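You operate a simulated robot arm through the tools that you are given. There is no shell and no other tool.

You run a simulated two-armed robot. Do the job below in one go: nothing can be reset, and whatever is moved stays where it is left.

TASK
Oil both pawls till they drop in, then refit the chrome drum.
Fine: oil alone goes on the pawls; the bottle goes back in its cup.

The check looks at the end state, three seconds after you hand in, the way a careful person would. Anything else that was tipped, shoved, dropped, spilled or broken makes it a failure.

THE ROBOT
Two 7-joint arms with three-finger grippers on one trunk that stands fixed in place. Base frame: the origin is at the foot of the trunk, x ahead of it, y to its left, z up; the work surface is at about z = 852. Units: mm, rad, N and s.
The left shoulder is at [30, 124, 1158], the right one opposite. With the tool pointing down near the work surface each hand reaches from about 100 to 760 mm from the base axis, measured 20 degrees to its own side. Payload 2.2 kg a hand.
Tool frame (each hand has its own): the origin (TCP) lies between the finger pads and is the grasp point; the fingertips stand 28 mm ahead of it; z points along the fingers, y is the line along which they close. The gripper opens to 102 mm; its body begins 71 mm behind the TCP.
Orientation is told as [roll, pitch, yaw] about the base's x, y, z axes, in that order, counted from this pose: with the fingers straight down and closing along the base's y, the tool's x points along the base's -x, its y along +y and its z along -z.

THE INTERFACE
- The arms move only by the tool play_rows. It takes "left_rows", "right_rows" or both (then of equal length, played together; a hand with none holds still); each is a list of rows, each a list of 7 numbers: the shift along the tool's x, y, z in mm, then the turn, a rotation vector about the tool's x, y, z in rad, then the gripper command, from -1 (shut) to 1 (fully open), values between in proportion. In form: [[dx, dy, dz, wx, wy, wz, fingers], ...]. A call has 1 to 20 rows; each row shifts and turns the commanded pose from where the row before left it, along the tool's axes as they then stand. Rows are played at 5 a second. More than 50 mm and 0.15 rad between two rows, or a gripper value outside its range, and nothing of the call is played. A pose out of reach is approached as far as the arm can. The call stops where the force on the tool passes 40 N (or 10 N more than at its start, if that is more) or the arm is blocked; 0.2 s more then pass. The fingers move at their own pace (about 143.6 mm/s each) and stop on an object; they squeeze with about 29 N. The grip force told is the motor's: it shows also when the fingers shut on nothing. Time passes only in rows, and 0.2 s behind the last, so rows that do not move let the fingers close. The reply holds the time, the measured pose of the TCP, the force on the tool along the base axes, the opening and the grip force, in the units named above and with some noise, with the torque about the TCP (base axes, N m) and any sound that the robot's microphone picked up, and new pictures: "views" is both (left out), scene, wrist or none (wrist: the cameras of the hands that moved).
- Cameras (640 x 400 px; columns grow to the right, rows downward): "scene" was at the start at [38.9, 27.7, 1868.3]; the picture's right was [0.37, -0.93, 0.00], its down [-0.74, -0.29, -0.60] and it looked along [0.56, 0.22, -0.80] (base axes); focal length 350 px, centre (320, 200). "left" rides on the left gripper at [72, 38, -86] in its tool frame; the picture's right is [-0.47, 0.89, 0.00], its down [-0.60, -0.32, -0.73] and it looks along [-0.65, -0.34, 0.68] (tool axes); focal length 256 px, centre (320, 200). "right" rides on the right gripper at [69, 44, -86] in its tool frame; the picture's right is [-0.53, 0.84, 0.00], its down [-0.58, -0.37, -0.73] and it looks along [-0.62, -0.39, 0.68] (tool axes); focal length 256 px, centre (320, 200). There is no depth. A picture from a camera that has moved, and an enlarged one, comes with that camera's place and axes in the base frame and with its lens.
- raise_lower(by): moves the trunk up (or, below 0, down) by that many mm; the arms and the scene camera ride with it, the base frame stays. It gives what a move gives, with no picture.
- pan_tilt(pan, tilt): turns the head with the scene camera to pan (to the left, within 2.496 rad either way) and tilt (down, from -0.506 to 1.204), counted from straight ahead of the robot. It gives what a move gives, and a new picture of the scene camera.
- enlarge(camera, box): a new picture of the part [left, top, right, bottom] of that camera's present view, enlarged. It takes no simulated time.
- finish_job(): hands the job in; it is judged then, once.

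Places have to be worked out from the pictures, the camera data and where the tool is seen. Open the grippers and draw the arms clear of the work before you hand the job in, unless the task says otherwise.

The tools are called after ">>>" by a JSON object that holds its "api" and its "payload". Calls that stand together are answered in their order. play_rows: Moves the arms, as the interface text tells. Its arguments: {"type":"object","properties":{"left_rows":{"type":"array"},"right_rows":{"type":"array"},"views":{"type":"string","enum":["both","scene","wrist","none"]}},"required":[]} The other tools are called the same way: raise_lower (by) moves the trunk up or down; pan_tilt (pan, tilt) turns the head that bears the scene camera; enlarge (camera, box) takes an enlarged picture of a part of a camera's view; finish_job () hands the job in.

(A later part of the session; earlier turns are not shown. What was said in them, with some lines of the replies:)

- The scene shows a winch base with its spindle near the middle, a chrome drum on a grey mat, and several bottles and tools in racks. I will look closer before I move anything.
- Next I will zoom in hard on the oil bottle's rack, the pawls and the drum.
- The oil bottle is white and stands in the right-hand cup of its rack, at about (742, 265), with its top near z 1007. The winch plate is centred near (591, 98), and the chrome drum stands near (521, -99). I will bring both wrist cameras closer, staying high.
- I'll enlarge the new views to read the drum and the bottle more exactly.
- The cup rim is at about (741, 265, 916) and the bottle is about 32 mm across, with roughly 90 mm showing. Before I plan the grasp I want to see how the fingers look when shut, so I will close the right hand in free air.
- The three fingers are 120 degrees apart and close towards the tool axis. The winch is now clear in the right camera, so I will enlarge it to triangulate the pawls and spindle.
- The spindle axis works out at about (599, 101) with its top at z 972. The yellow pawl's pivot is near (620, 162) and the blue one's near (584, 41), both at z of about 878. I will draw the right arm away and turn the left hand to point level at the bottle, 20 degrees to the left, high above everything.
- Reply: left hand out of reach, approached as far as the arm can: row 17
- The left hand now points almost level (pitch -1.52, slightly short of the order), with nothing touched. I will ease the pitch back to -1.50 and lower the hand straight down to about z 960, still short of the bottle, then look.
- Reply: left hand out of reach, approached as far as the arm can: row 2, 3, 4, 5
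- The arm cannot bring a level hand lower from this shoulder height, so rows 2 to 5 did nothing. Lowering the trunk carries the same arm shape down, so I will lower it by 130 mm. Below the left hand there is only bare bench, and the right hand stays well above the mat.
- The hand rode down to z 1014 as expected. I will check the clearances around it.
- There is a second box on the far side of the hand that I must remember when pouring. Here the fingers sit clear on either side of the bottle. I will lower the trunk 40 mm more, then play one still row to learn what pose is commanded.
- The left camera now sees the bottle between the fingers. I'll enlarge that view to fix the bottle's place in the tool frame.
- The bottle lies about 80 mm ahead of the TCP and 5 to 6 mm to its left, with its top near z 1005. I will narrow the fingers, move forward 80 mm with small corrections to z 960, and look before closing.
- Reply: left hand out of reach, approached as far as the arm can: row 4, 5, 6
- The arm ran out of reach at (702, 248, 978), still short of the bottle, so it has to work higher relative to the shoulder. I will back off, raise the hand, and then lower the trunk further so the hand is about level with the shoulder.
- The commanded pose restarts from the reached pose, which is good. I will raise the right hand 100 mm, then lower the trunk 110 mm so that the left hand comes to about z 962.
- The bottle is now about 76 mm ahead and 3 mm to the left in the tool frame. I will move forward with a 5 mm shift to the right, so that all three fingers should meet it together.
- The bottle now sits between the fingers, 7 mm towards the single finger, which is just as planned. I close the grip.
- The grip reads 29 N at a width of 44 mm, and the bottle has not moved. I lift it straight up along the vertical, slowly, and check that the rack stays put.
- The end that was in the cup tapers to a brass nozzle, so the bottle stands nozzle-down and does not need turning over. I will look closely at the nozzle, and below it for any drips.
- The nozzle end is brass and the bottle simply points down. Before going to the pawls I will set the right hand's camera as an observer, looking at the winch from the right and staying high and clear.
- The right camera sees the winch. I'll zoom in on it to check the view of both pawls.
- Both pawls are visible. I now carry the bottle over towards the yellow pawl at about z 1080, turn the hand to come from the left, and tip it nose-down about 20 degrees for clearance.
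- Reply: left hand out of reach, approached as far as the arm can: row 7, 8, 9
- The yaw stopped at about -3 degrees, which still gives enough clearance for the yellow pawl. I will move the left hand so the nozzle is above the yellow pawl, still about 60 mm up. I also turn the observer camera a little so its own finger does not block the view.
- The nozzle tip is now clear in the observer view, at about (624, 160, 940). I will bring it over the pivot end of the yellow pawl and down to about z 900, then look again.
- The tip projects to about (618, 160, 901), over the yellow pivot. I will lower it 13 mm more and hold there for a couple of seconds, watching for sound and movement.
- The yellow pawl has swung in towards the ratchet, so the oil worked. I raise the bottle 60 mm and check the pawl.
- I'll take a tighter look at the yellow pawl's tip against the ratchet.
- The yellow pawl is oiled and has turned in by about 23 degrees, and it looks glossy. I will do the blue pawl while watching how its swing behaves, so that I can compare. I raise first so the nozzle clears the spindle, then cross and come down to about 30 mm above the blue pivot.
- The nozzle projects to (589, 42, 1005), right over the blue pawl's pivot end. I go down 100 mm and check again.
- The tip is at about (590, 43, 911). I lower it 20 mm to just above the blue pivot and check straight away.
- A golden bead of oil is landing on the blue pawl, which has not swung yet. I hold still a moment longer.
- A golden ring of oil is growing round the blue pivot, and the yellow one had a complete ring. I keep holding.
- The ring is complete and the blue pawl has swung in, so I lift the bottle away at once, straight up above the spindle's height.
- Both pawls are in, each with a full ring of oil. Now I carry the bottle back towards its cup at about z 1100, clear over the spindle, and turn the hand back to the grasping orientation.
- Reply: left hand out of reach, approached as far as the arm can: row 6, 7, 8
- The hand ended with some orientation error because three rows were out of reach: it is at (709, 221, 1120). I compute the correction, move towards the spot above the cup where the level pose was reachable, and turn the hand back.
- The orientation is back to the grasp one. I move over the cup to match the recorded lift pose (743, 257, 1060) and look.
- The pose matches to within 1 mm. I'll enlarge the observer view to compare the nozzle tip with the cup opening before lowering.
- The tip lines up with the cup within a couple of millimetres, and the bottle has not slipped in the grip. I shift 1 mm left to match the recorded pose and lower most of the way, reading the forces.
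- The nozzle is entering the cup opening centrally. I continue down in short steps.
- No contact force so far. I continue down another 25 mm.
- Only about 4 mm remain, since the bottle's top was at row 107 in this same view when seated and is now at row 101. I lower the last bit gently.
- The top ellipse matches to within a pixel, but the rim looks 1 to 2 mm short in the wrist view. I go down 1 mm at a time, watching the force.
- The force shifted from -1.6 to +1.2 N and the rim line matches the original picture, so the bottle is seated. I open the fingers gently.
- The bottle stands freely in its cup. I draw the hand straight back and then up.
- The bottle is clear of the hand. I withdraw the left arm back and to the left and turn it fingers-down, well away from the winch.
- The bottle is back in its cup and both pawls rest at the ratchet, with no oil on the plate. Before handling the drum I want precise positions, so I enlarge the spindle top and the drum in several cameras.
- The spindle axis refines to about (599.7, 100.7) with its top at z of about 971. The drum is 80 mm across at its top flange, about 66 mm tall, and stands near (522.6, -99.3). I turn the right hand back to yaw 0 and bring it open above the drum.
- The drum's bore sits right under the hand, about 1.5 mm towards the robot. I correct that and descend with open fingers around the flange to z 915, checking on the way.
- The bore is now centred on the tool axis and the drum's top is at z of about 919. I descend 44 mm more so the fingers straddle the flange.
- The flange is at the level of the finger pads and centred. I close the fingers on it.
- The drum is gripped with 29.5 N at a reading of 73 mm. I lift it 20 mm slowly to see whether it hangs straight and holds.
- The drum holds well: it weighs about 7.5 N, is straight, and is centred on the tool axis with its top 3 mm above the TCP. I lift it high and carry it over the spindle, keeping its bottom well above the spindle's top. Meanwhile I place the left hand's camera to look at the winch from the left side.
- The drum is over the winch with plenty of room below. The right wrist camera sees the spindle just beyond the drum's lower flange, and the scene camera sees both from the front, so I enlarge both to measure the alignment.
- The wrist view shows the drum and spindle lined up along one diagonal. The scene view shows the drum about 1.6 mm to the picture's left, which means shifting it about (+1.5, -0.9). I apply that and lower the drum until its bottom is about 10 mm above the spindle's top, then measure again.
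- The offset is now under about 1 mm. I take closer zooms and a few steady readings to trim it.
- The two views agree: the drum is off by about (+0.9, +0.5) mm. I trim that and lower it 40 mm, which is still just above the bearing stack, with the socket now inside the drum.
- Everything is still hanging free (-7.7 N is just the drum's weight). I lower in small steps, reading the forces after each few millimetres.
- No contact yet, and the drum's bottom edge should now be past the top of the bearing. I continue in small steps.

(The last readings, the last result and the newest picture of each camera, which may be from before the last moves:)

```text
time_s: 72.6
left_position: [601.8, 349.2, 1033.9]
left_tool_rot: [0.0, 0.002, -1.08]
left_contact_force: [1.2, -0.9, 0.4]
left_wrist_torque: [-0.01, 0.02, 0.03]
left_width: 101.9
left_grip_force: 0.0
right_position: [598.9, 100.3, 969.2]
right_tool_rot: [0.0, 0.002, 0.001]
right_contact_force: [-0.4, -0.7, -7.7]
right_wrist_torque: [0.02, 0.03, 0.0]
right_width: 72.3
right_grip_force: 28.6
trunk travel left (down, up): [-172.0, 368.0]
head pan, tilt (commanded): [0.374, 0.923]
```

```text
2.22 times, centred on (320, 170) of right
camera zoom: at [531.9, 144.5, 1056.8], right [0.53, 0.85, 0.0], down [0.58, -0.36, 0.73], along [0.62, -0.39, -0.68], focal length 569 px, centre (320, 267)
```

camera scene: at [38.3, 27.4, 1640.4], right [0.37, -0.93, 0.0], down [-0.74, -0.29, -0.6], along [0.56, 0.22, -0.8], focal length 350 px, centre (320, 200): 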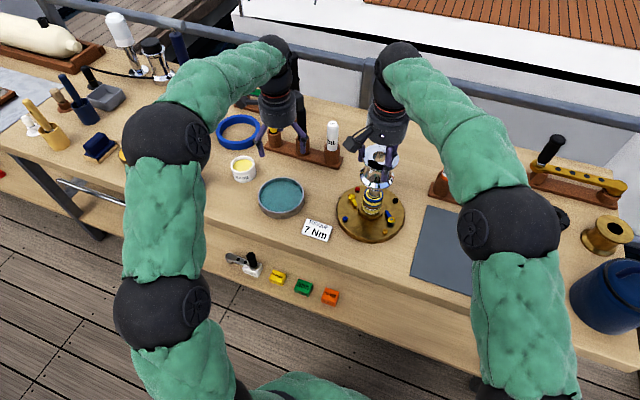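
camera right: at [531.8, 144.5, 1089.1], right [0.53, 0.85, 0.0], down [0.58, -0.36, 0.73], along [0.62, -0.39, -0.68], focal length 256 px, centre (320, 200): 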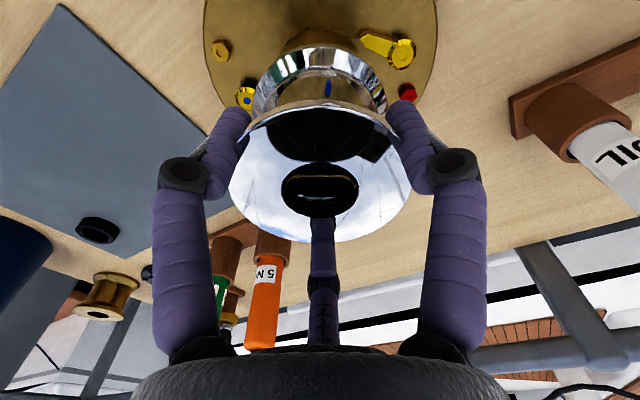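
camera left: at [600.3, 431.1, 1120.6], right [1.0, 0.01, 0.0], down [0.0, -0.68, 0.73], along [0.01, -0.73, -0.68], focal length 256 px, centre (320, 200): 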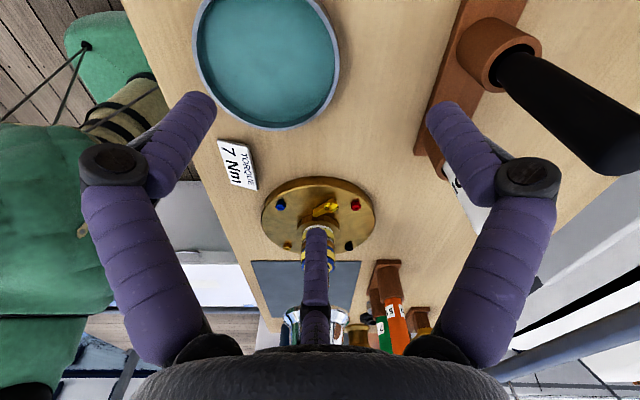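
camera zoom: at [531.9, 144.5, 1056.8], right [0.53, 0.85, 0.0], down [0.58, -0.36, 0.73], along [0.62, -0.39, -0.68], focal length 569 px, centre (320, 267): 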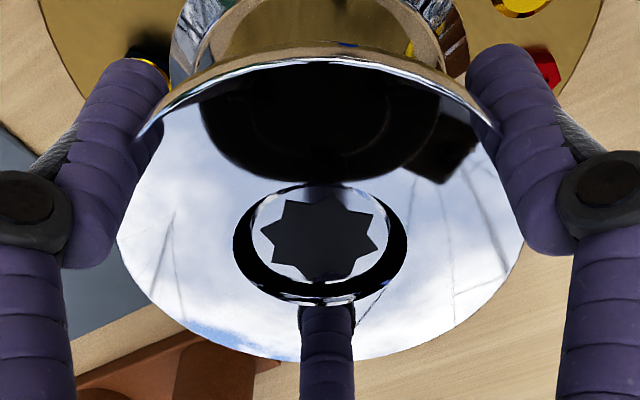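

The socket is coming through the drum's hole, nicely centred, with no contact force. I continue down in small steps.

>>> {"api": "play_rows", "payload": {"right_rows": [[0, 0, 2, 0, 0, 0, -1], [0, 0, 2, 0, 0, 0, -1], [0, 0, 2, 0, 0, 0, -1], [0, 0, 2, 0, 0, 0, -1]], "views": "none"}}

>>> {"api": "play_rows", "payload": {"right_rows": [[0, 0, 2, 0, 0, 0, -1], [0, 0, 2, 0, 0, 0, -1], [0, 0, 2, 0, 0, 0, -1]], "views": "none"}}

>>> {"api": "enlarge", "payload": {"camera": "scene", "box": [350, 170, 400, 225]}}

>>> {"api": "enlarge", "payload": {"camera": "right", "box": [220, 80, 420, 260]}}

```text
time_s: 73.6
left_position: [601.3, 349.9, 1033.3]
left_tool_rot: [0.0, 0.003, -1.079]
left_contact_force: [0.3, -0.4, 0.4]
left_wrist_torque: [-0.02, 0.01, -0.01]
left_width: 102.0
left_grip_force: 0.1
right_position: [600.2, 101.0, 962.3]
right_tool_rot: [0.001, 0.0, 0.0]
right_contact_force: [-1.0, -0.5, -7.5]
right_wrist_torque: [0.0, 0.0, 0.04]
right_width: 72.8
right_grip_force: 28.6
trunk travel left (down, up): [-172.0, 368.0]
head pan, tilt (commanded): [0.374, 0.923]
```

```text
time_s: 74.4
left_position: [602.4, 350.5, 1034.4]
left_tool_rot: [0.001, 0.002, -1.081]
left_contact_force: [-0.2, 0.3, 1.2]
left_wrist_torque: [0.01, 0.0, 0.0]
left_width: 101.8
left_grip_force: 0.1
right_position: [600.7, 99.8, 955.6]
right_tool_rot: [0.0, 0.001, -0.001]
right_contact_force: [-1.1, 0.5, -8.6]
right_wrist_torque: [0.0, 0.0, -0.03]
right_width: 72.4
right_grip_force: 29.1
trunk travel left (down, up): [-172.0, 368.0]
head pan, tilt (commanded): [0.374, 0.923]
```

```text
7.27 times, centred on (375, 198) of scene
camera zoom: at [39.7, 27.9, 1640.3], right [0.37, -0.93, 0.0], down [-0.74, -0.29, -0.6], along [0.56, 0.22, -0.8], focal length 2548 px, centre (-80, 218)
```

zoom: 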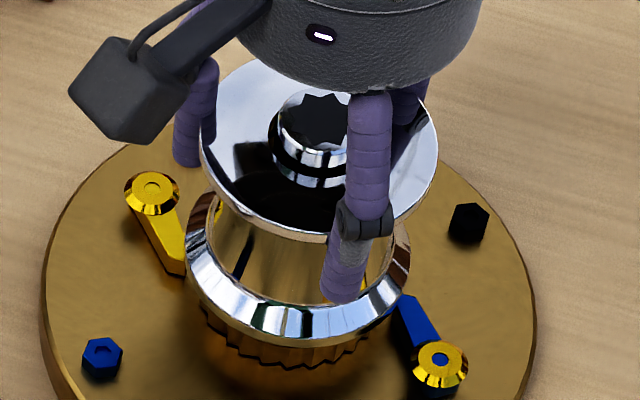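

```text
2.22 times, centred on (320, 170) of right
camera zoom: at [532.1, 144.6, 1042.8], right [0.53, 0.85, 0.0], down [0.58, -0.36, 0.73], along [0.62, -0.39, -0.68], focal length 569 px, centre (320, 267)
```

zoom: 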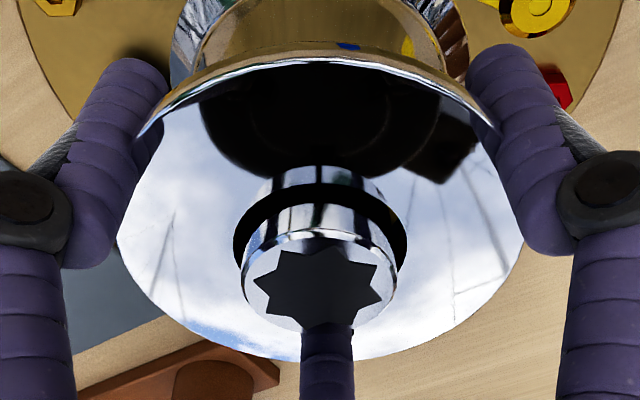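

Still free, with the socket protruding centrally. I keep lowering in small steps, watching the flange near the pawl tips.

>>> {"api": "play_rows", "payload": {"right_rows": [[0, 0, 1.5, 0, 0, 0, -1], [0, 0, 1.5, 0, 0, 0, -1], [0, 0, 1.5, 0, 0, 0, -1], [0, 0, 1.5, 0, 0, 0, -1]], "views": "none"}}

>>> {"api": "enlarge", "payload": {"camera": "scene", "box": [350, 185, 400, 225]}}

```text
time_s: 75.4
left_position: [602.0, 350.3, 1033.6]
left_tool_rot: [0.001, 0.002, -1.081]
left_contact_force: [-0.6, -0.4, -0.7]
left_wrist_torque: [0.0, -0.05, 0.02]
left_width: 101.8
left_grip_force: 0.0
right_position: [600.1, 100.5, 949.9]
right_tool_rot: [0.001, 0.0, 0.0]
right_contact_force: [-0.5, -0.9, -8.4]
right_wrist_torque: [0.0, -0.01, 0.0]
right_width: 72.6
right_grip_force: 28.9
trunk travel left (down, up): [-172.0, 368.0]
head pan, tilt (commanded): [0.374, 0.923]
```

```text
10.00 times, centred on (375, 205) of scene
camera zoom: at [39.7, 27.9, 1640.3], right [0.37, -0.93, 0.0], down [-0.74, -0.29, -0.6], along [0.56, 0.22, -0.8], focal length 3504 px, centre (-230, 150)
```

zoom: 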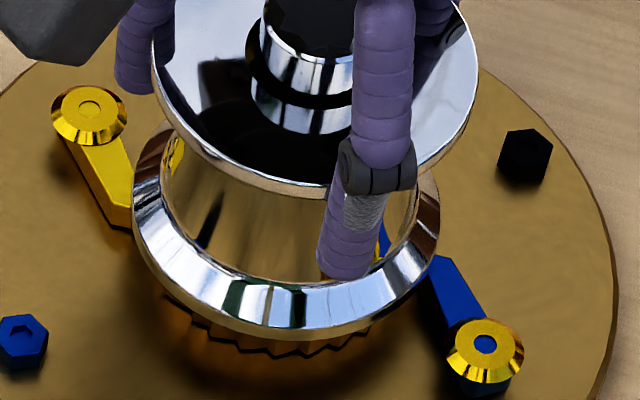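

No contact yet at TCP z 950. I lower further in 1.5 mm steps until a change in force shows seating.

>>> {"api": "play_rows", "payload": {"right_rows": [[0, 0, 1.5, 0, 0, 0, -1], [0, 0, 1.5, 0, 0, 0, -1]], "views": "none"}}

>>> {"api": "play_rows", "payload": {"right_rows": [[0, 0, 1.5, 0, 0, 0, -1], [0, 0, 1.5, 0, 0, 0, -1]], "views": "none"}}

>>> {"api": "enlarge", "payload": {"camera": "scene", "box": [350, 185, 400, 225]}}

>>> {"api": "enlarge", "payload": {"camera": "right", "box": [220, 30, 420, 230]}}

```text
time_s: 76.0
left_position: [601.3, 349.5, 1034.3]
left_tool_rot: [0.001, 0.002, -1.08]
left_contact_force: [-0.7, -0.3, 0.3]
left_wrist_torque: [-0.01, 0.03, -0.05]
left_width: 102.1
left_grip_force: 0.1
right_position: [599.6, 100.8, 947.2]
right_tool_rot: [0.0, 0.002, -0.001]
right_contact_force: [0.1, -0.6, -7.7]
right_wrist_torque: [0.0, 0.0, 0.03]
right_width: 72.6
right_grip_force: 29.3
trunk travel left (down, up): [-172.0, 368.0]
head pan, tilt (commanded): [0.374, 0.923]
```

```text
time_s: 76.6
left_position: [600.6, 349.9, 1034.0]
left_tool_rot: [0.002, 0.0, -1.082]
left_contact_force: [-0.7, 0.7, 1.1]
left_wrist_torque: [0.02, -0.03, 0.01]
left_width: 102.1
left_grip_force: 0.1
right_position: [600.1, 100.9, 945.1]
right_tool_rot: [0.003, -0.002, 0.0]
right_contact_force: [-1.5, 0.2, 1.9]
right_wrist_torque: [-0.07, 0.41, 0.01]
right_width: 72.6
right_grip_force: 28.7
trunk travel left (down, up): [-172.0, 368.0]
head pan, tilt (commanded): [0.374, 0.923]
```

```text
10.00 times, centred on (375, 205) of scene
camera zoom: at [38.6, 27.7, 1640.4], right [0.37, -0.93, 0.0], down [-0.74, -0.29, -0.6], along [0.56, 0.22, -0.8], focal length 3504 px, centre (-230, 150)
```

zoom: 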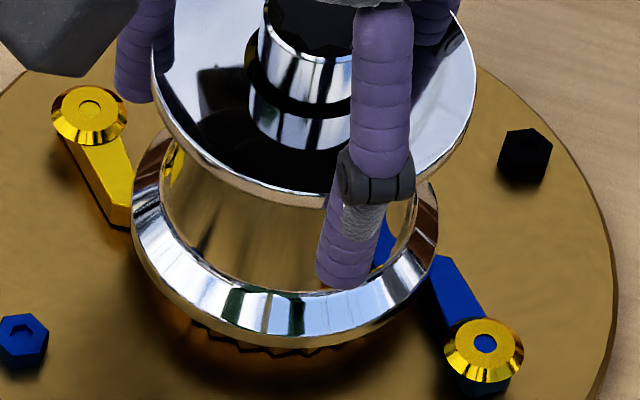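

```text
2.00 times, centred on (320, 130) of right
camera zoom: at [531.7, 144.4, 1033.1], right [0.53, 0.85, 0.0], down [0.58, -0.37, 0.73], along [0.62, -0.39, -0.68], focal length 512 px, centre (320, 340)
```

zoom: 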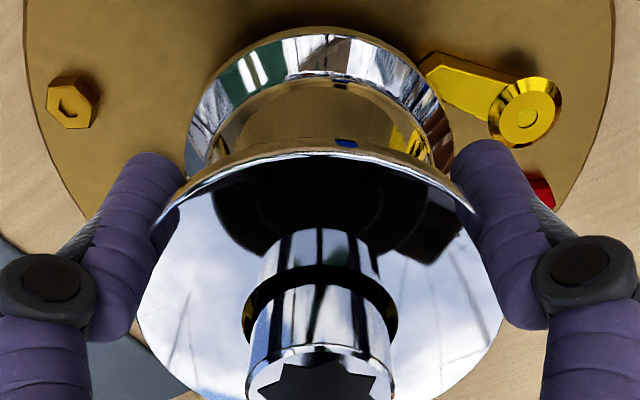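

The vertical force has jumped by about 10 N at TCP z 945. That puts the drum's bottom at z of about 884.5, which matches the top face of the ratchet ring, where it should seat. I press another 0.6 mm to confirm a firm seat.

>>> {"api": "play_rows", "payload": {"right_rows": [[0, 0, 0.6, 0, 0, 0, -1], [0, 0, 0, 0, 0, 0, -1]], "views": "none"}}

>>> {"api": "enlarge", "payload": {"camera": "scene", "box": [345, 180, 405, 230]}}

>>> {"api": "enlarge", "payload": {"camera": "left", "box": [240, 150, 400, 330]}}

```text
time_s: 77.2
left_position: [599.9, 350.5, 1035.0]
left_tool_rot: [0.0, 0.002, -1.08]
left_contact_force: [-0.8, 0.4, 0.0]
left_wrist_torque: [-0.02, -0.04, 0.0]
left_width: 101.9
left_grip_force: 0.1
right_position: [599.9, 100.9, 947.0]
right_tool_rot: [0.002, -0.004, -0.001]
right_contact_force: [-1.2, 0.2, 9.9]
right_wrist_torque: [-0.23, 0.53, -0.01]
right_width: 72.5
right_grip_force: 29.2
trunk travel left (down, up): [-172.0, 368.0]
head pan, tilt (commanded): [0.374, 0.923]
```

```text
8.00 times, centred on (375, 205) of scene
camera zoom: at [37.8, 27.6, 1640.5], right [0.37, -0.93, 0.0], down [-0.74, -0.29, -0.6], along [0.56, 0.22, -0.8], focal length 2803 px, centre (-120, 160)
```

zoom: 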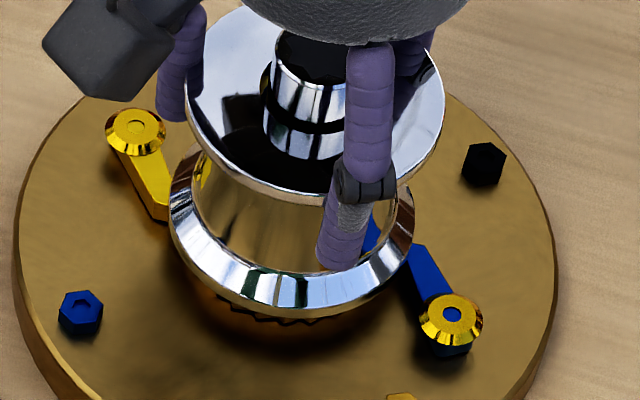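

```text
2.22 times, centred on (320, 240) of left
camera zoom: at [599.8, 431.0, 1120.8], right [1.0, 0.01, 0.0], down [0.0, -0.68, 0.73], along [0.01, -0.73, -0.68], focal length 569 px, centre (320, 111)
```

zoom: 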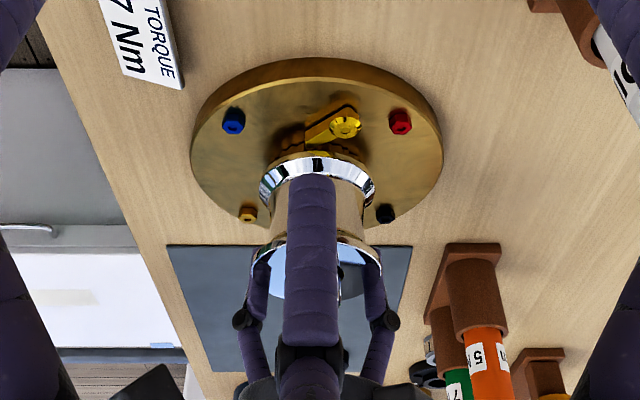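

The force rose to a firm 17 N of contact, so the drum rests on the ring. I relieve the push slightly and open the fingers gently.

>>> {"api": "play_rows", "payload": {"right_rows": [[0, 0, -0.6, 0, 0, 0, -1], [0, 0, 0, 0, 0, 0, 0.45], [0, 0, 0, 0, 0, 0, 0.55], [0, 0, 0, 0, 0, 0, 0.7], [0, 0, 0, 0, 0, 0, 0.9], [0, 0, 0, 0, 0, 0, 1], [0, 0, 0, 0, 0, 0, 1]], "views": "wrist"}}

>>> {"api": "enlarge", "payload": {"camera": "scene", "box": [345, 180, 405, 230]}}

>>> {"api": "enlarge", "payload": {"camera": "right", "box": [200, 20, 440, 260]}}

```text
time_s: 78.8
left_position: [601.0, 349.9, 1035.3]
left_tool_rot: [0.0, 0.003, -1.081]
left_contact_force: [-0.4, -0.7, 0.6]
left_wrist_torque: [-0.06, 0.01, -0.04]
left_width: 102.2
left_grip_force: 0.0
right_position: [598.9, 99.8, 944.9]
right_tool_rot: [0.001, 0.0, 0.0]
right_contact_force: [0.5, -0.2, -1.6]
right_wrist_torque: [-0.01, -0.01, -0.02]
right_width: 102.2
right_grip_force: 0.1
trunk travel left (down, up): [-172.0, 368.0]
head pan, tilt (commanded): [0.374, 0.923]
camera right: at [531.9, 144.6, 1031.6], right [0.53, 0.85, 0.0], down [0.58, -0.36, 0.73], along [0.62, -0.39, -0.68], focal length 256 px, centre (320, 200)
```

right: 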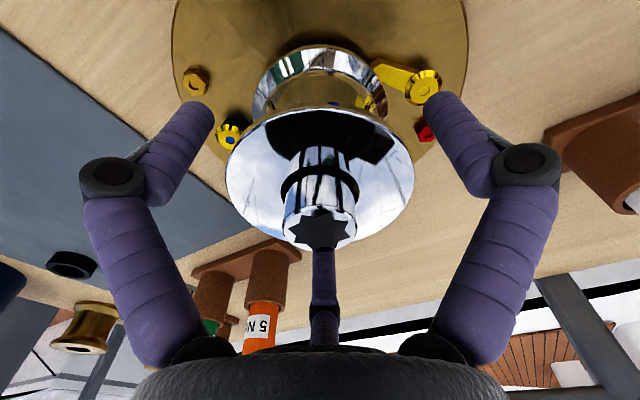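

```text
8.00 times, centred on (375, 205) of scene
camera zoom: at [38.9, 27.8, 1640.3], right [0.37, -0.93, 0.0], down [-0.74, -0.29, -0.6], along [0.56, 0.22, -0.8], focal length 2803 px, centre (-120, 160)
```

zoom: 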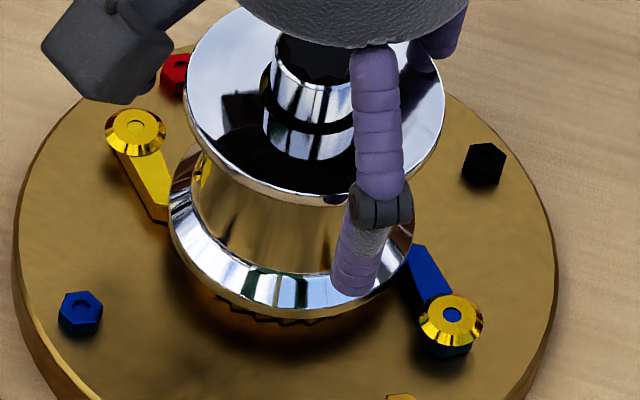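

```text
1.67 times, centred on (320, 140) of right
camera zoom: at [531.9, 144.6, 1031.6], right [0.53, 0.85, 0.0], down [0.58, -0.36, 0.73], along [0.62, -0.39, -0.68], focal length 427 px, centre (320, 300)
```

zoom: 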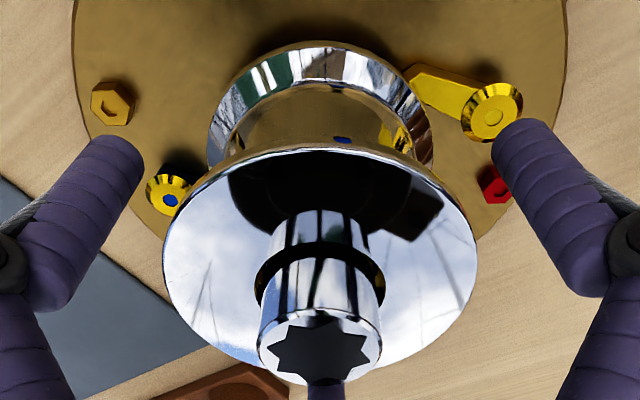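

The drum stands free on its seat with the socket centred in it. I raise the right hand straight up.

>>> {"api": "play_rows", "payload": {"right_rows": [[0, 0, -10, 0, 0, 0, 1], [0, 0, -20, 0, 0, 0, 1], [0, 0, -40, 0, 0, 0, 1], [0, 0, -40, 0, 0, 0, 1], [0, 0, -40, 0, 0, 0, 1], [0, 0, 0, 0, 0, 0, 1]], "views": "both"}}

>>> {"api": "enlarge", "payload": {"camera": "scene", "box": [340, 165, 410, 245]}}

>>> {"api": "enlarge", "payload": {"camera": "right", "box": [240, 0, 400, 120]}}

```text
time_s: 80.2
left_position: [601.6, 349.7, 1034.1]
left_tool_rot: [0.002, 0.002, -1.081]
left_contact_force: [0.3, -0.2, 0.3]
left_wrist_torque: [-0.01, 0.03, 0.01]
left_width: 101.9
left_grip_force: 0.0
right_position: [600.3, 100.0, 1094.9]
right_tool_rot: [0.0, 0.003, 0.0]
right_contact_force: [-0.1, -0.6, -0.5]
right_wrist_torque: [0.02, 0.01, -0.01]
right_width: 101.8
right_grip_force: 0.1
trunk travel left (down, up): [-172.0, 368.0]
head pan, tilt (commanded): [0.374, 0.923]
camera scene: at [39.3, 27.8, 1640.3], right [0.37, -0.93, 0.0], down [-0.74, -0.29, -0.6], along [0.56, 0.22, -0.8], focal length 350 px, centre (320, 200)
camera right: at [532.1, 144.1, 1181.0], right [0.53, 0.85, 0.0], down [0.58, -0.36, 0.73], along [0.62, -0.39, -0.68], focal length 256 px, centre (320, 200)
```

scene: 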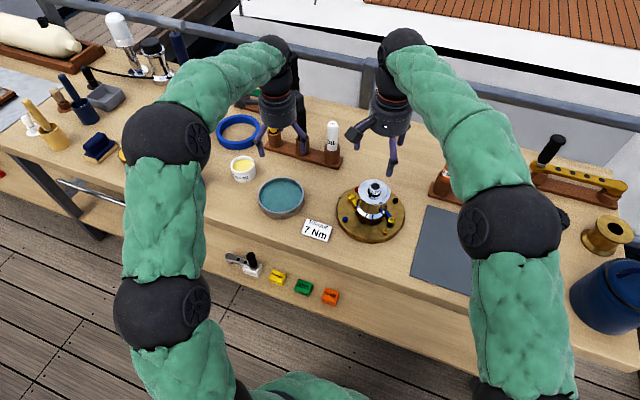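
right: 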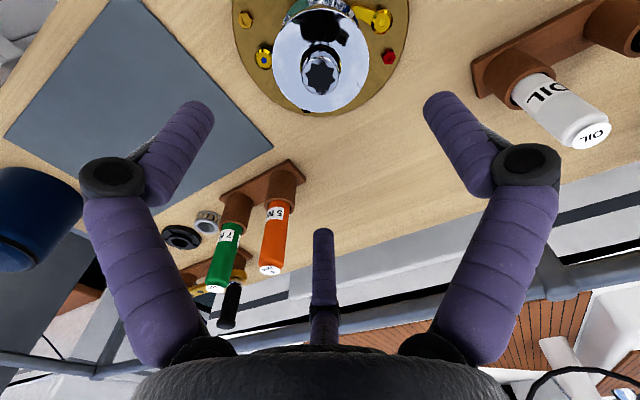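

```text
5.00 times, centred on (375, 205) of scene
camera zoom: at [39.3, 27.8, 1640.3], right [0.37, -0.93, 0.0], down [-0.74, -0.29, -0.6], along [0.56, 0.22, -0.8], focal length 1752 px, centre (45, 175)
```

zoom: 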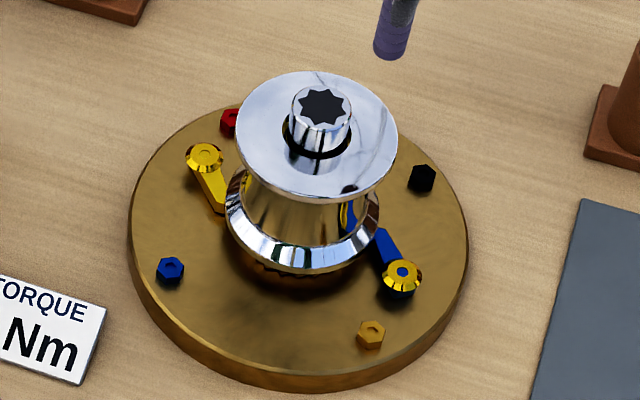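

```text
3.33 times, centred on (320, 60) of right
camera zoom: at [532.1, 144.1, 1181.0], right [0.53, 0.85, 0.0], down [0.58, -0.36, 0.73], along [0.62, -0.39, -0.68], focal length 853 px, centre (320, 667)
```

zoom: 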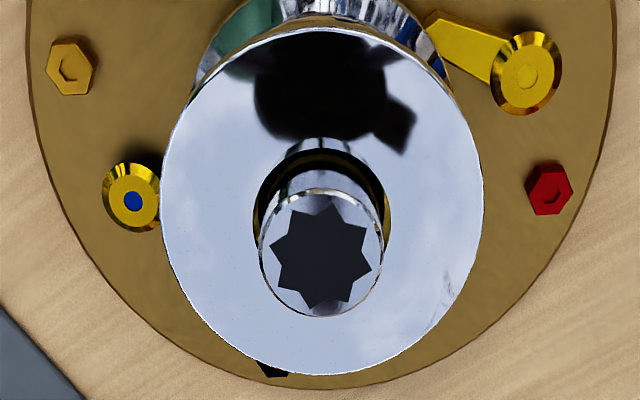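

The drum sits on its seat with the socket standing through it, and its top is at z of about 947 to 948. I draw the right arm well away and tilt the left hand so its camera gives a flatter side view, to check the seating.

>>> {"api": "play_rows", "payload": {"left_rows": [[0, 0, 0, 0, -0.12, 0, 1], [0, 0, 0, 0, -0.12, 0, 1], [0, 0, 0, 0, -0.12, 0, 1], [0, 0, 0, 0, -0.12, 0, 1], [0, 0, 0, 0, -0.12, 0, 1], [0, 0, 0, 0, 0, 0, 1], [0, 0, 0, 0, 0, 0, 1], [0, 0, 0, 0, 0, 0, 1], [0, 0, 0, 0, 0, 0, 1], [0, 0, 0, 0, 0, 0, 1]], "right_rows": [[16.7, -36.7, -6.1, 0, 0, 0, 1], [16.7, -36.7, -6.1, 0, 0, 0, 1], [16.7, -36.7, -6.1, 0, 0, 0, 1], [16.7, -36.7, -6.1, 0, 0, 0, 1], [16.7, -36.7, -6.1, 0, 0, 0, 1], [16.7, -36.7, -6.1, 0, 0, 0, 1], [16.7, -36.7, -6.1, 0, 0, 0, 1], [16.7, -36.7, -6.1, 0, 0, 0, 1], [16.7, -36.7, -6.1, 0, 0, 0, 1], [0, 0, 0, 0, 0, 0, 1]], "views": "both"}}

>>> {"api": "enlarge", "payload": {"camera": "left", "box": [240, 90, 400, 230]}}

>>> {"api": "enlarge", "payload": {"camera": "scene", "box": [345, 170, 405, 230]}}

```text
time_s: 82.4
left_position: [601.9, 351.8, 1034.1]
left_tool_rot: [-0.001, -0.601, -1.079]
left_contact_force: [-0.3, 1.2, 0.2]
left_wrist_torque: [0.0, 0.01, -0.03]
left_width: 101.9
left_grip_force: 0.0
right_position: [450.6, -229.7, 1150.3]
right_tool_rot: [0.001, 0.001, 0.0]
right_contact_force: [-0.2, -1.2, 0.1]
right_wrist_torque: [-0.01, 0.02, 0.01]
right_width: 102.1
right_grip_force: 0.0
trunk travel left (down, up): [-172.0, 368.0]
head pan, tilt (commanded): [0.374, 0.923]
camera scene: at [39.4, 28.2, 1640.3], right [0.37, -0.93, 0.0], down [-0.74, -0.29, -0.6], along [0.56, 0.22, -0.8], focal length 350 px, centre (320, 200)
camera right: at [381.8, -185.1, 1236.6], right [0.53, 0.85, 0.0], down [0.58, -0.36, 0.73], along [0.62, -0.39, -0.68], focal length 256 px, centre (320, 200)
camera left: at [583.8, 463.4, 1064.3], right [0.96, 0.08, 0.26], down [-0.24, -0.23, 0.94], along [0.13, -0.97, -0.2], focal length 256 px, centre (320, 200)
```

scene: 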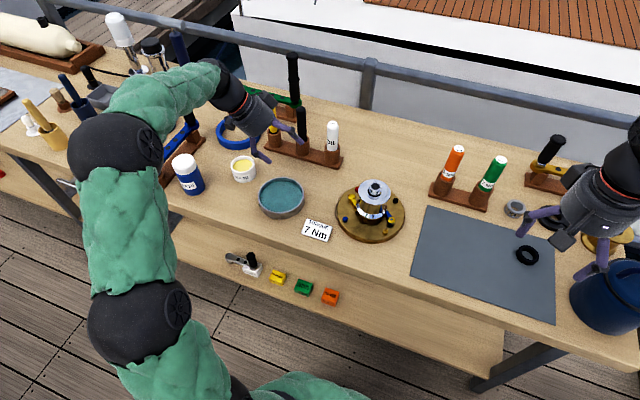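
right: 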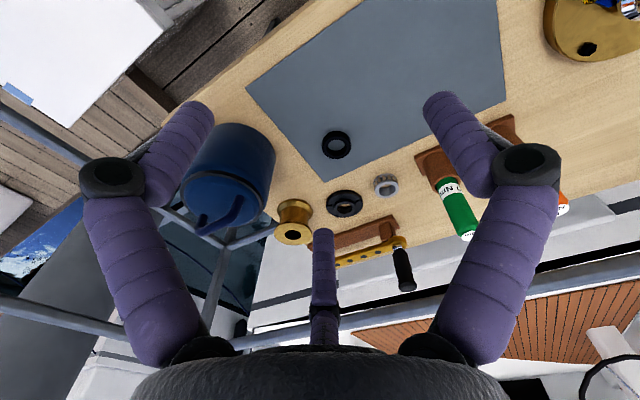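
left: 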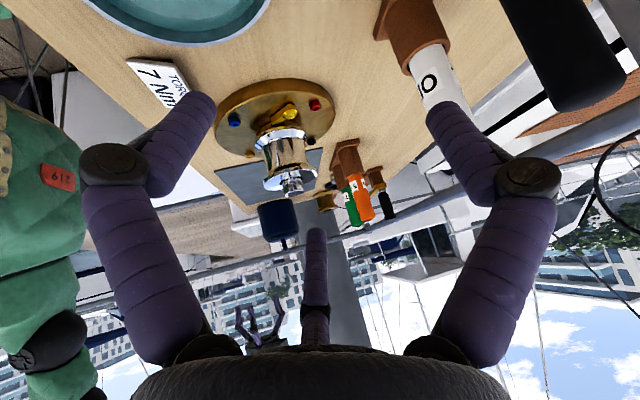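

```text
2.86 times, centred on (320, 160) of left
camera zoom: at [583.8, 463.4, 1064.3], right [0.96, 0.08, 0.26], down [-0.24, -0.23, 0.94], along [0.13, -0.97, -0.2], focal length 731 px, centre (320, 314)
```

zoom: 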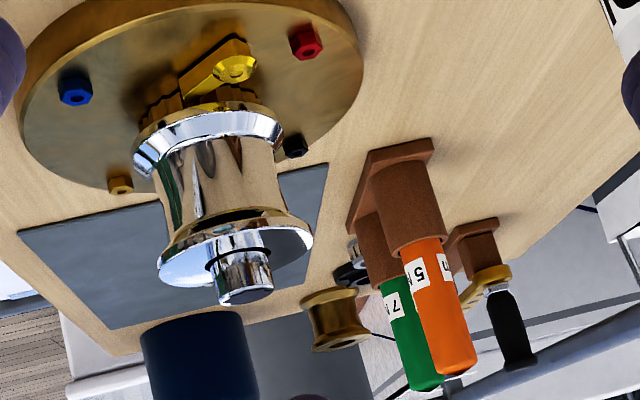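

```text
6.67 times, centred on (375, 200) of scene
camera zoom: at [39.4, 28.2, 1640.3], right [0.37, -0.93, 0.0], down [-0.74, -0.29, -0.6], along [0.56, 0.22, -0.8], focal length 2336 px, centre (-47, 200)
```

zoom: 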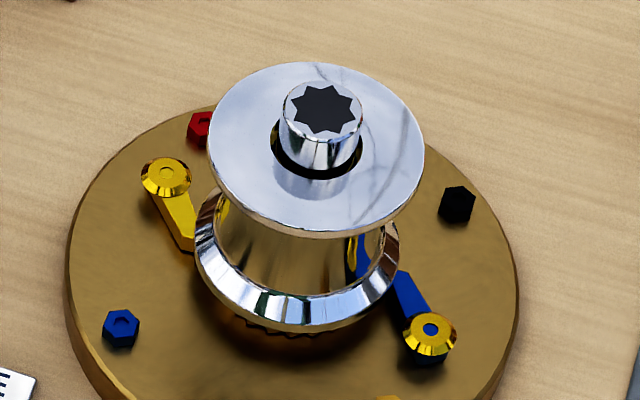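

I'll zoom in on the gap between the drum's lower flange and the ratchet ring.

>>> {"api": "enlarge", "payload": {"camera": "left", "box": [240, 85, 320, 150]}}

>>> {"api": "enlarge", "payload": {"camera": "left", "box": [225, 70, 345, 205]}}

```text
6.15 times, centred on (280, 118) of left
camera zoom: at [583.8, 463.4, 1064.3], right [0.96, 0.08, 0.26], down [-0.24, -0.23, 0.94], along [0.13, -0.97, -0.2], focal length 1575 px, centre (566, 708)
```

zoom: 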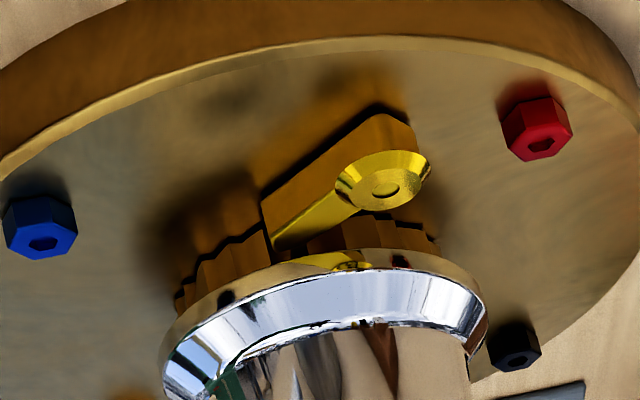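

```text
2.96 times, centred on (285, 138) of left
camera zoom: at [583.8, 463.4, 1064.3], right [0.96, 0.08, 0.26], down [-0.24, -0.23, 0.94], along [0.13, -0.97, -0.2], focal length 758 px, centre (424, 385)
```

zoom: 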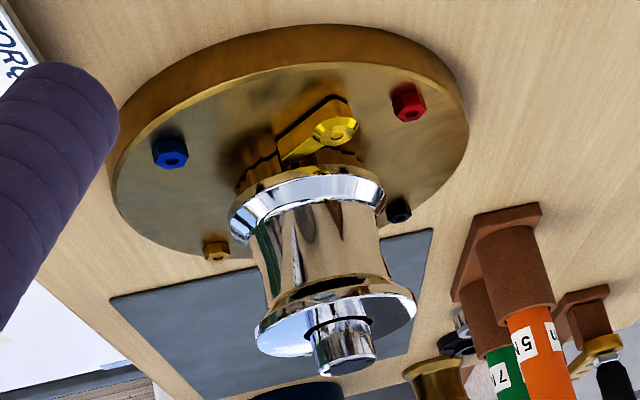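

The side view shows the drum level on the ratchet ring, with the yellow pawl's tip against the teeth below it. Now I bring the left hand upright, raise it and draw it back clear of the bench. I also pull the right arm a little further back.

>>> {"api": "play_rows", "payload": {"left_rows": [[0, 0, 0, 0, 0.12, 0, 1], [0, 0, 0, 0, 0.12, 0, 1], [0, 0, 0, 0, 0.12, 0, 1], [0, 0, 0, 0, 0.12, 0, 1], [0, 0, 0, 0, 0.12, 0, 1], [0, 0, -40, 0, 0, 0, 1], [0, 0, -40, 0, 0, 0, 1], [0, 0, -40, 0, 0, 0, 1], [28.5, -21.6, 0, 0, 0, 0, 1], [28.5, -21.6, 0, 0, 0, 0, 1], [28.5, -21.6, 0, 0, 0, 0, 1], [28.5, -21.6, 0, 0, 0, 0, 1], [0, 0, 0, 0, 0, 0, 1]], "right_rows": [[0, 0, -20, 0, 0, 0, 1], [0, 0, -20, 0, 0, 0, 1], [30, -10, 0, 0, 0, 0, 1], [30, -10, 0, 0, 0, 0, 1], [0, 0, 0, 0, 0, 0, 1], [0, 0, 0, 0, 0, 0, 1], [0, 0, 0, 0, 0, 0, 1], [0, 0, 0, 0, 0, 0, 1], [0, 0, 0, 0, 0, 0, 1], [0, 0, 0, 0, 0, 0, 1], [0, 0, 0, 0, 0, 0, 1], [0, 0, 0, 0, 0, 0, 1], [0, 0, 0, 0, 0, 0, 1]], "views": "both"}}

>>> {"api": "enlarge", "payload": {"camera": "scene", "box": [330, 160, 420, 250]}}

>>> {"api": "enlarge", "payload": {"camera": "scene", "box": [250, 90, 370, 200]}}

>>> {"api": "enlarge", "payload": {"camera": "left", "box": [200, 0, 440, 240]}}

```text
time_s: 85.2
left_position: [471.2, 409.4, 1153.5]
left_tool_rot: [0.0, 0.003, -1.08]
left_contact_force: [0.1, 0.9, -0.4]
left_wrist_torque: [0.0, -0.04, -0.01]
left_width: 102.1
left_grip_force: 0.0
right_position: [390.9, -250.4, 1189.6]
right_tool_rot: [0.001, -0.001, 0.0]
right_contact_force: [-0.6, -0.1, 0.1]
right_wrist_torque: [0.0, 0.01, -0.03]
right_width: 101.9
right_grip_force: 0.0
trunk travel left (down, up): [-172.0, 368.0]
head pan, tilt (commanded): [0.374, 0.923]
camera scene: at [39.6, 27.6, 1640.3], right [0.37, -0.93, 0.0], down [-0.74, -0.29, -0.6], along [0.56, 0.22, -0.8], focal length 350 px, centre (320, 200)
camera right: at [322.5, -206.3, 1276.1], right [0.53, 0.85, 0.0], down [0.58, -0.36, 0.73], along [0.62, -0.39, -0.68], focal length 256 px, centre (320, 200)
camera left: at [471.0, 490.5, 1240.3], right [1.0, 0.01, 0.0], down [0.01, -0.68, 0.73], along [0.0, -0.73, -0.68], focal length 256 px, centre (320, 200)
```

scene: 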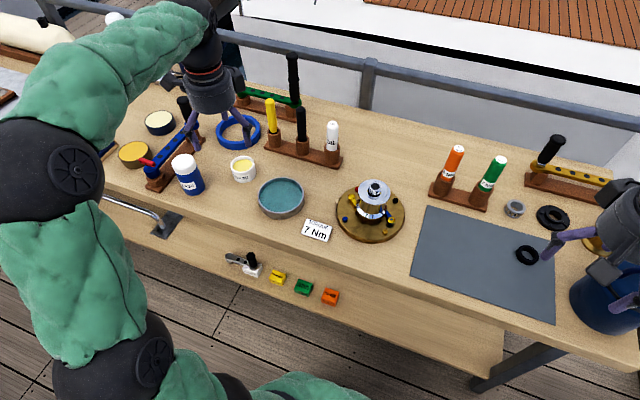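
right: 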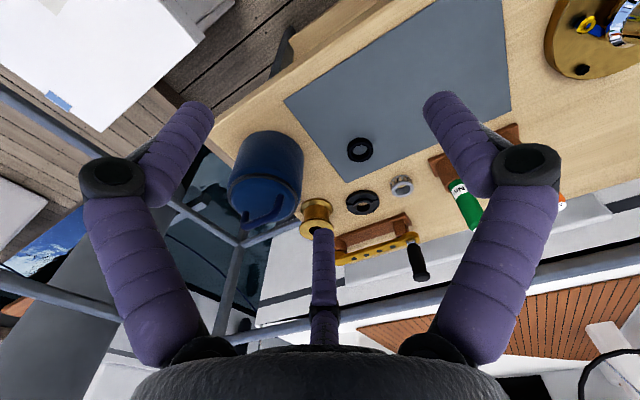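
left: 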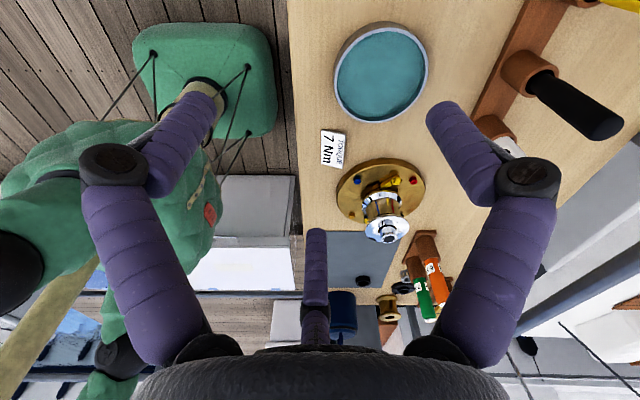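

```text
4.44 times, centred on (375, 205) of scene
camera zoom: at [39.6, 27.6, 1640.3], right [0.37, -0.93, 0.0], down [-0.74, -0.29, -0.6], along [0.56, 0.22, -0.8], focal length 1557 px, centre (76, 178)
```

zoom: 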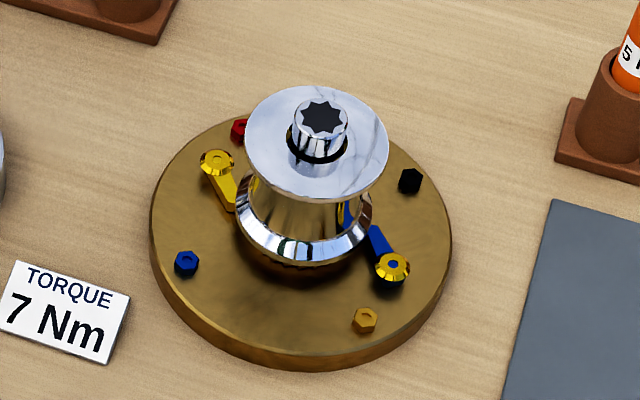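

```text
3.64 times, centred on (310, 145) of scene
camera zoom: at [39.6, 27.6, 1640.3], right [0.37, -0.93, 0.0], down [-0.74, -0.29, -0.6], along [0.56, 0.22, -0.8], focal length 1274 px, centre (356, 400)
```

zoom: 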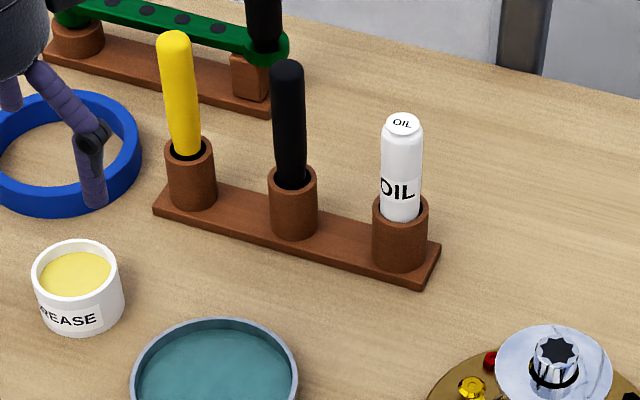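

```text
1.67 times, centred on (320, 120) of left
camera zoom: at [471.0, 490.5, 1240.3], right [1.0, 0.01, 0.0], down [0.01, -0.68, 0.73], along [0.0, -0.73, -0.68], focal length 427 px, centre (320, 333)
```

zoom: 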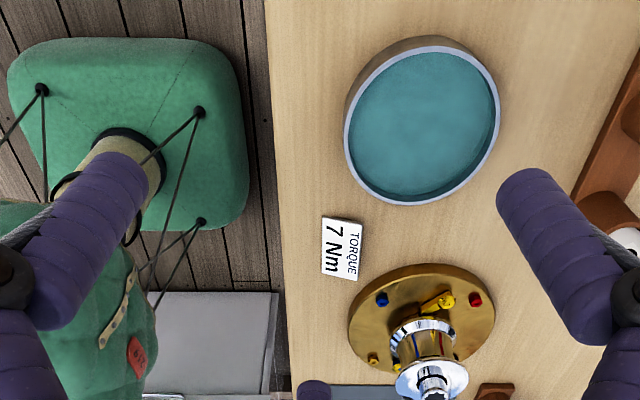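

The final views show the bottle upright in its cup and both pawls in with full oil rings. The chrome drum sits level on its spindle, nothing else has moved, and both grippers are open and clear. I hand the job in.

>>> {"api": "finish_job", "payload": {}}

```text
The job is handed in.
```

Both pawls are oiled and have dropped in, the chrome drum is back on its spindle, and I've handed the job in.

- **Pawls:** a complete ring of oil formed round each pivot, then each pawl swung in beside the ratchet. I used only oil on the pawls and saw none on the plate or bench.
- **Bottle:** it is back in its own cup, standing free.
- **Drum:** it went over the bearings without touching and rests on top of the ratchet ring. From the side it looks level, and the socket stands up through the middle of the drum. First contact was on one side of the ring. The drum's measured height matches the top of the ring, and it did not shift when I let go.

Nothing else on the bench was moved as far as the pictures show. Both grippers are open and the arms are drawn back. The trunk is still 228 mm lower than where it started.
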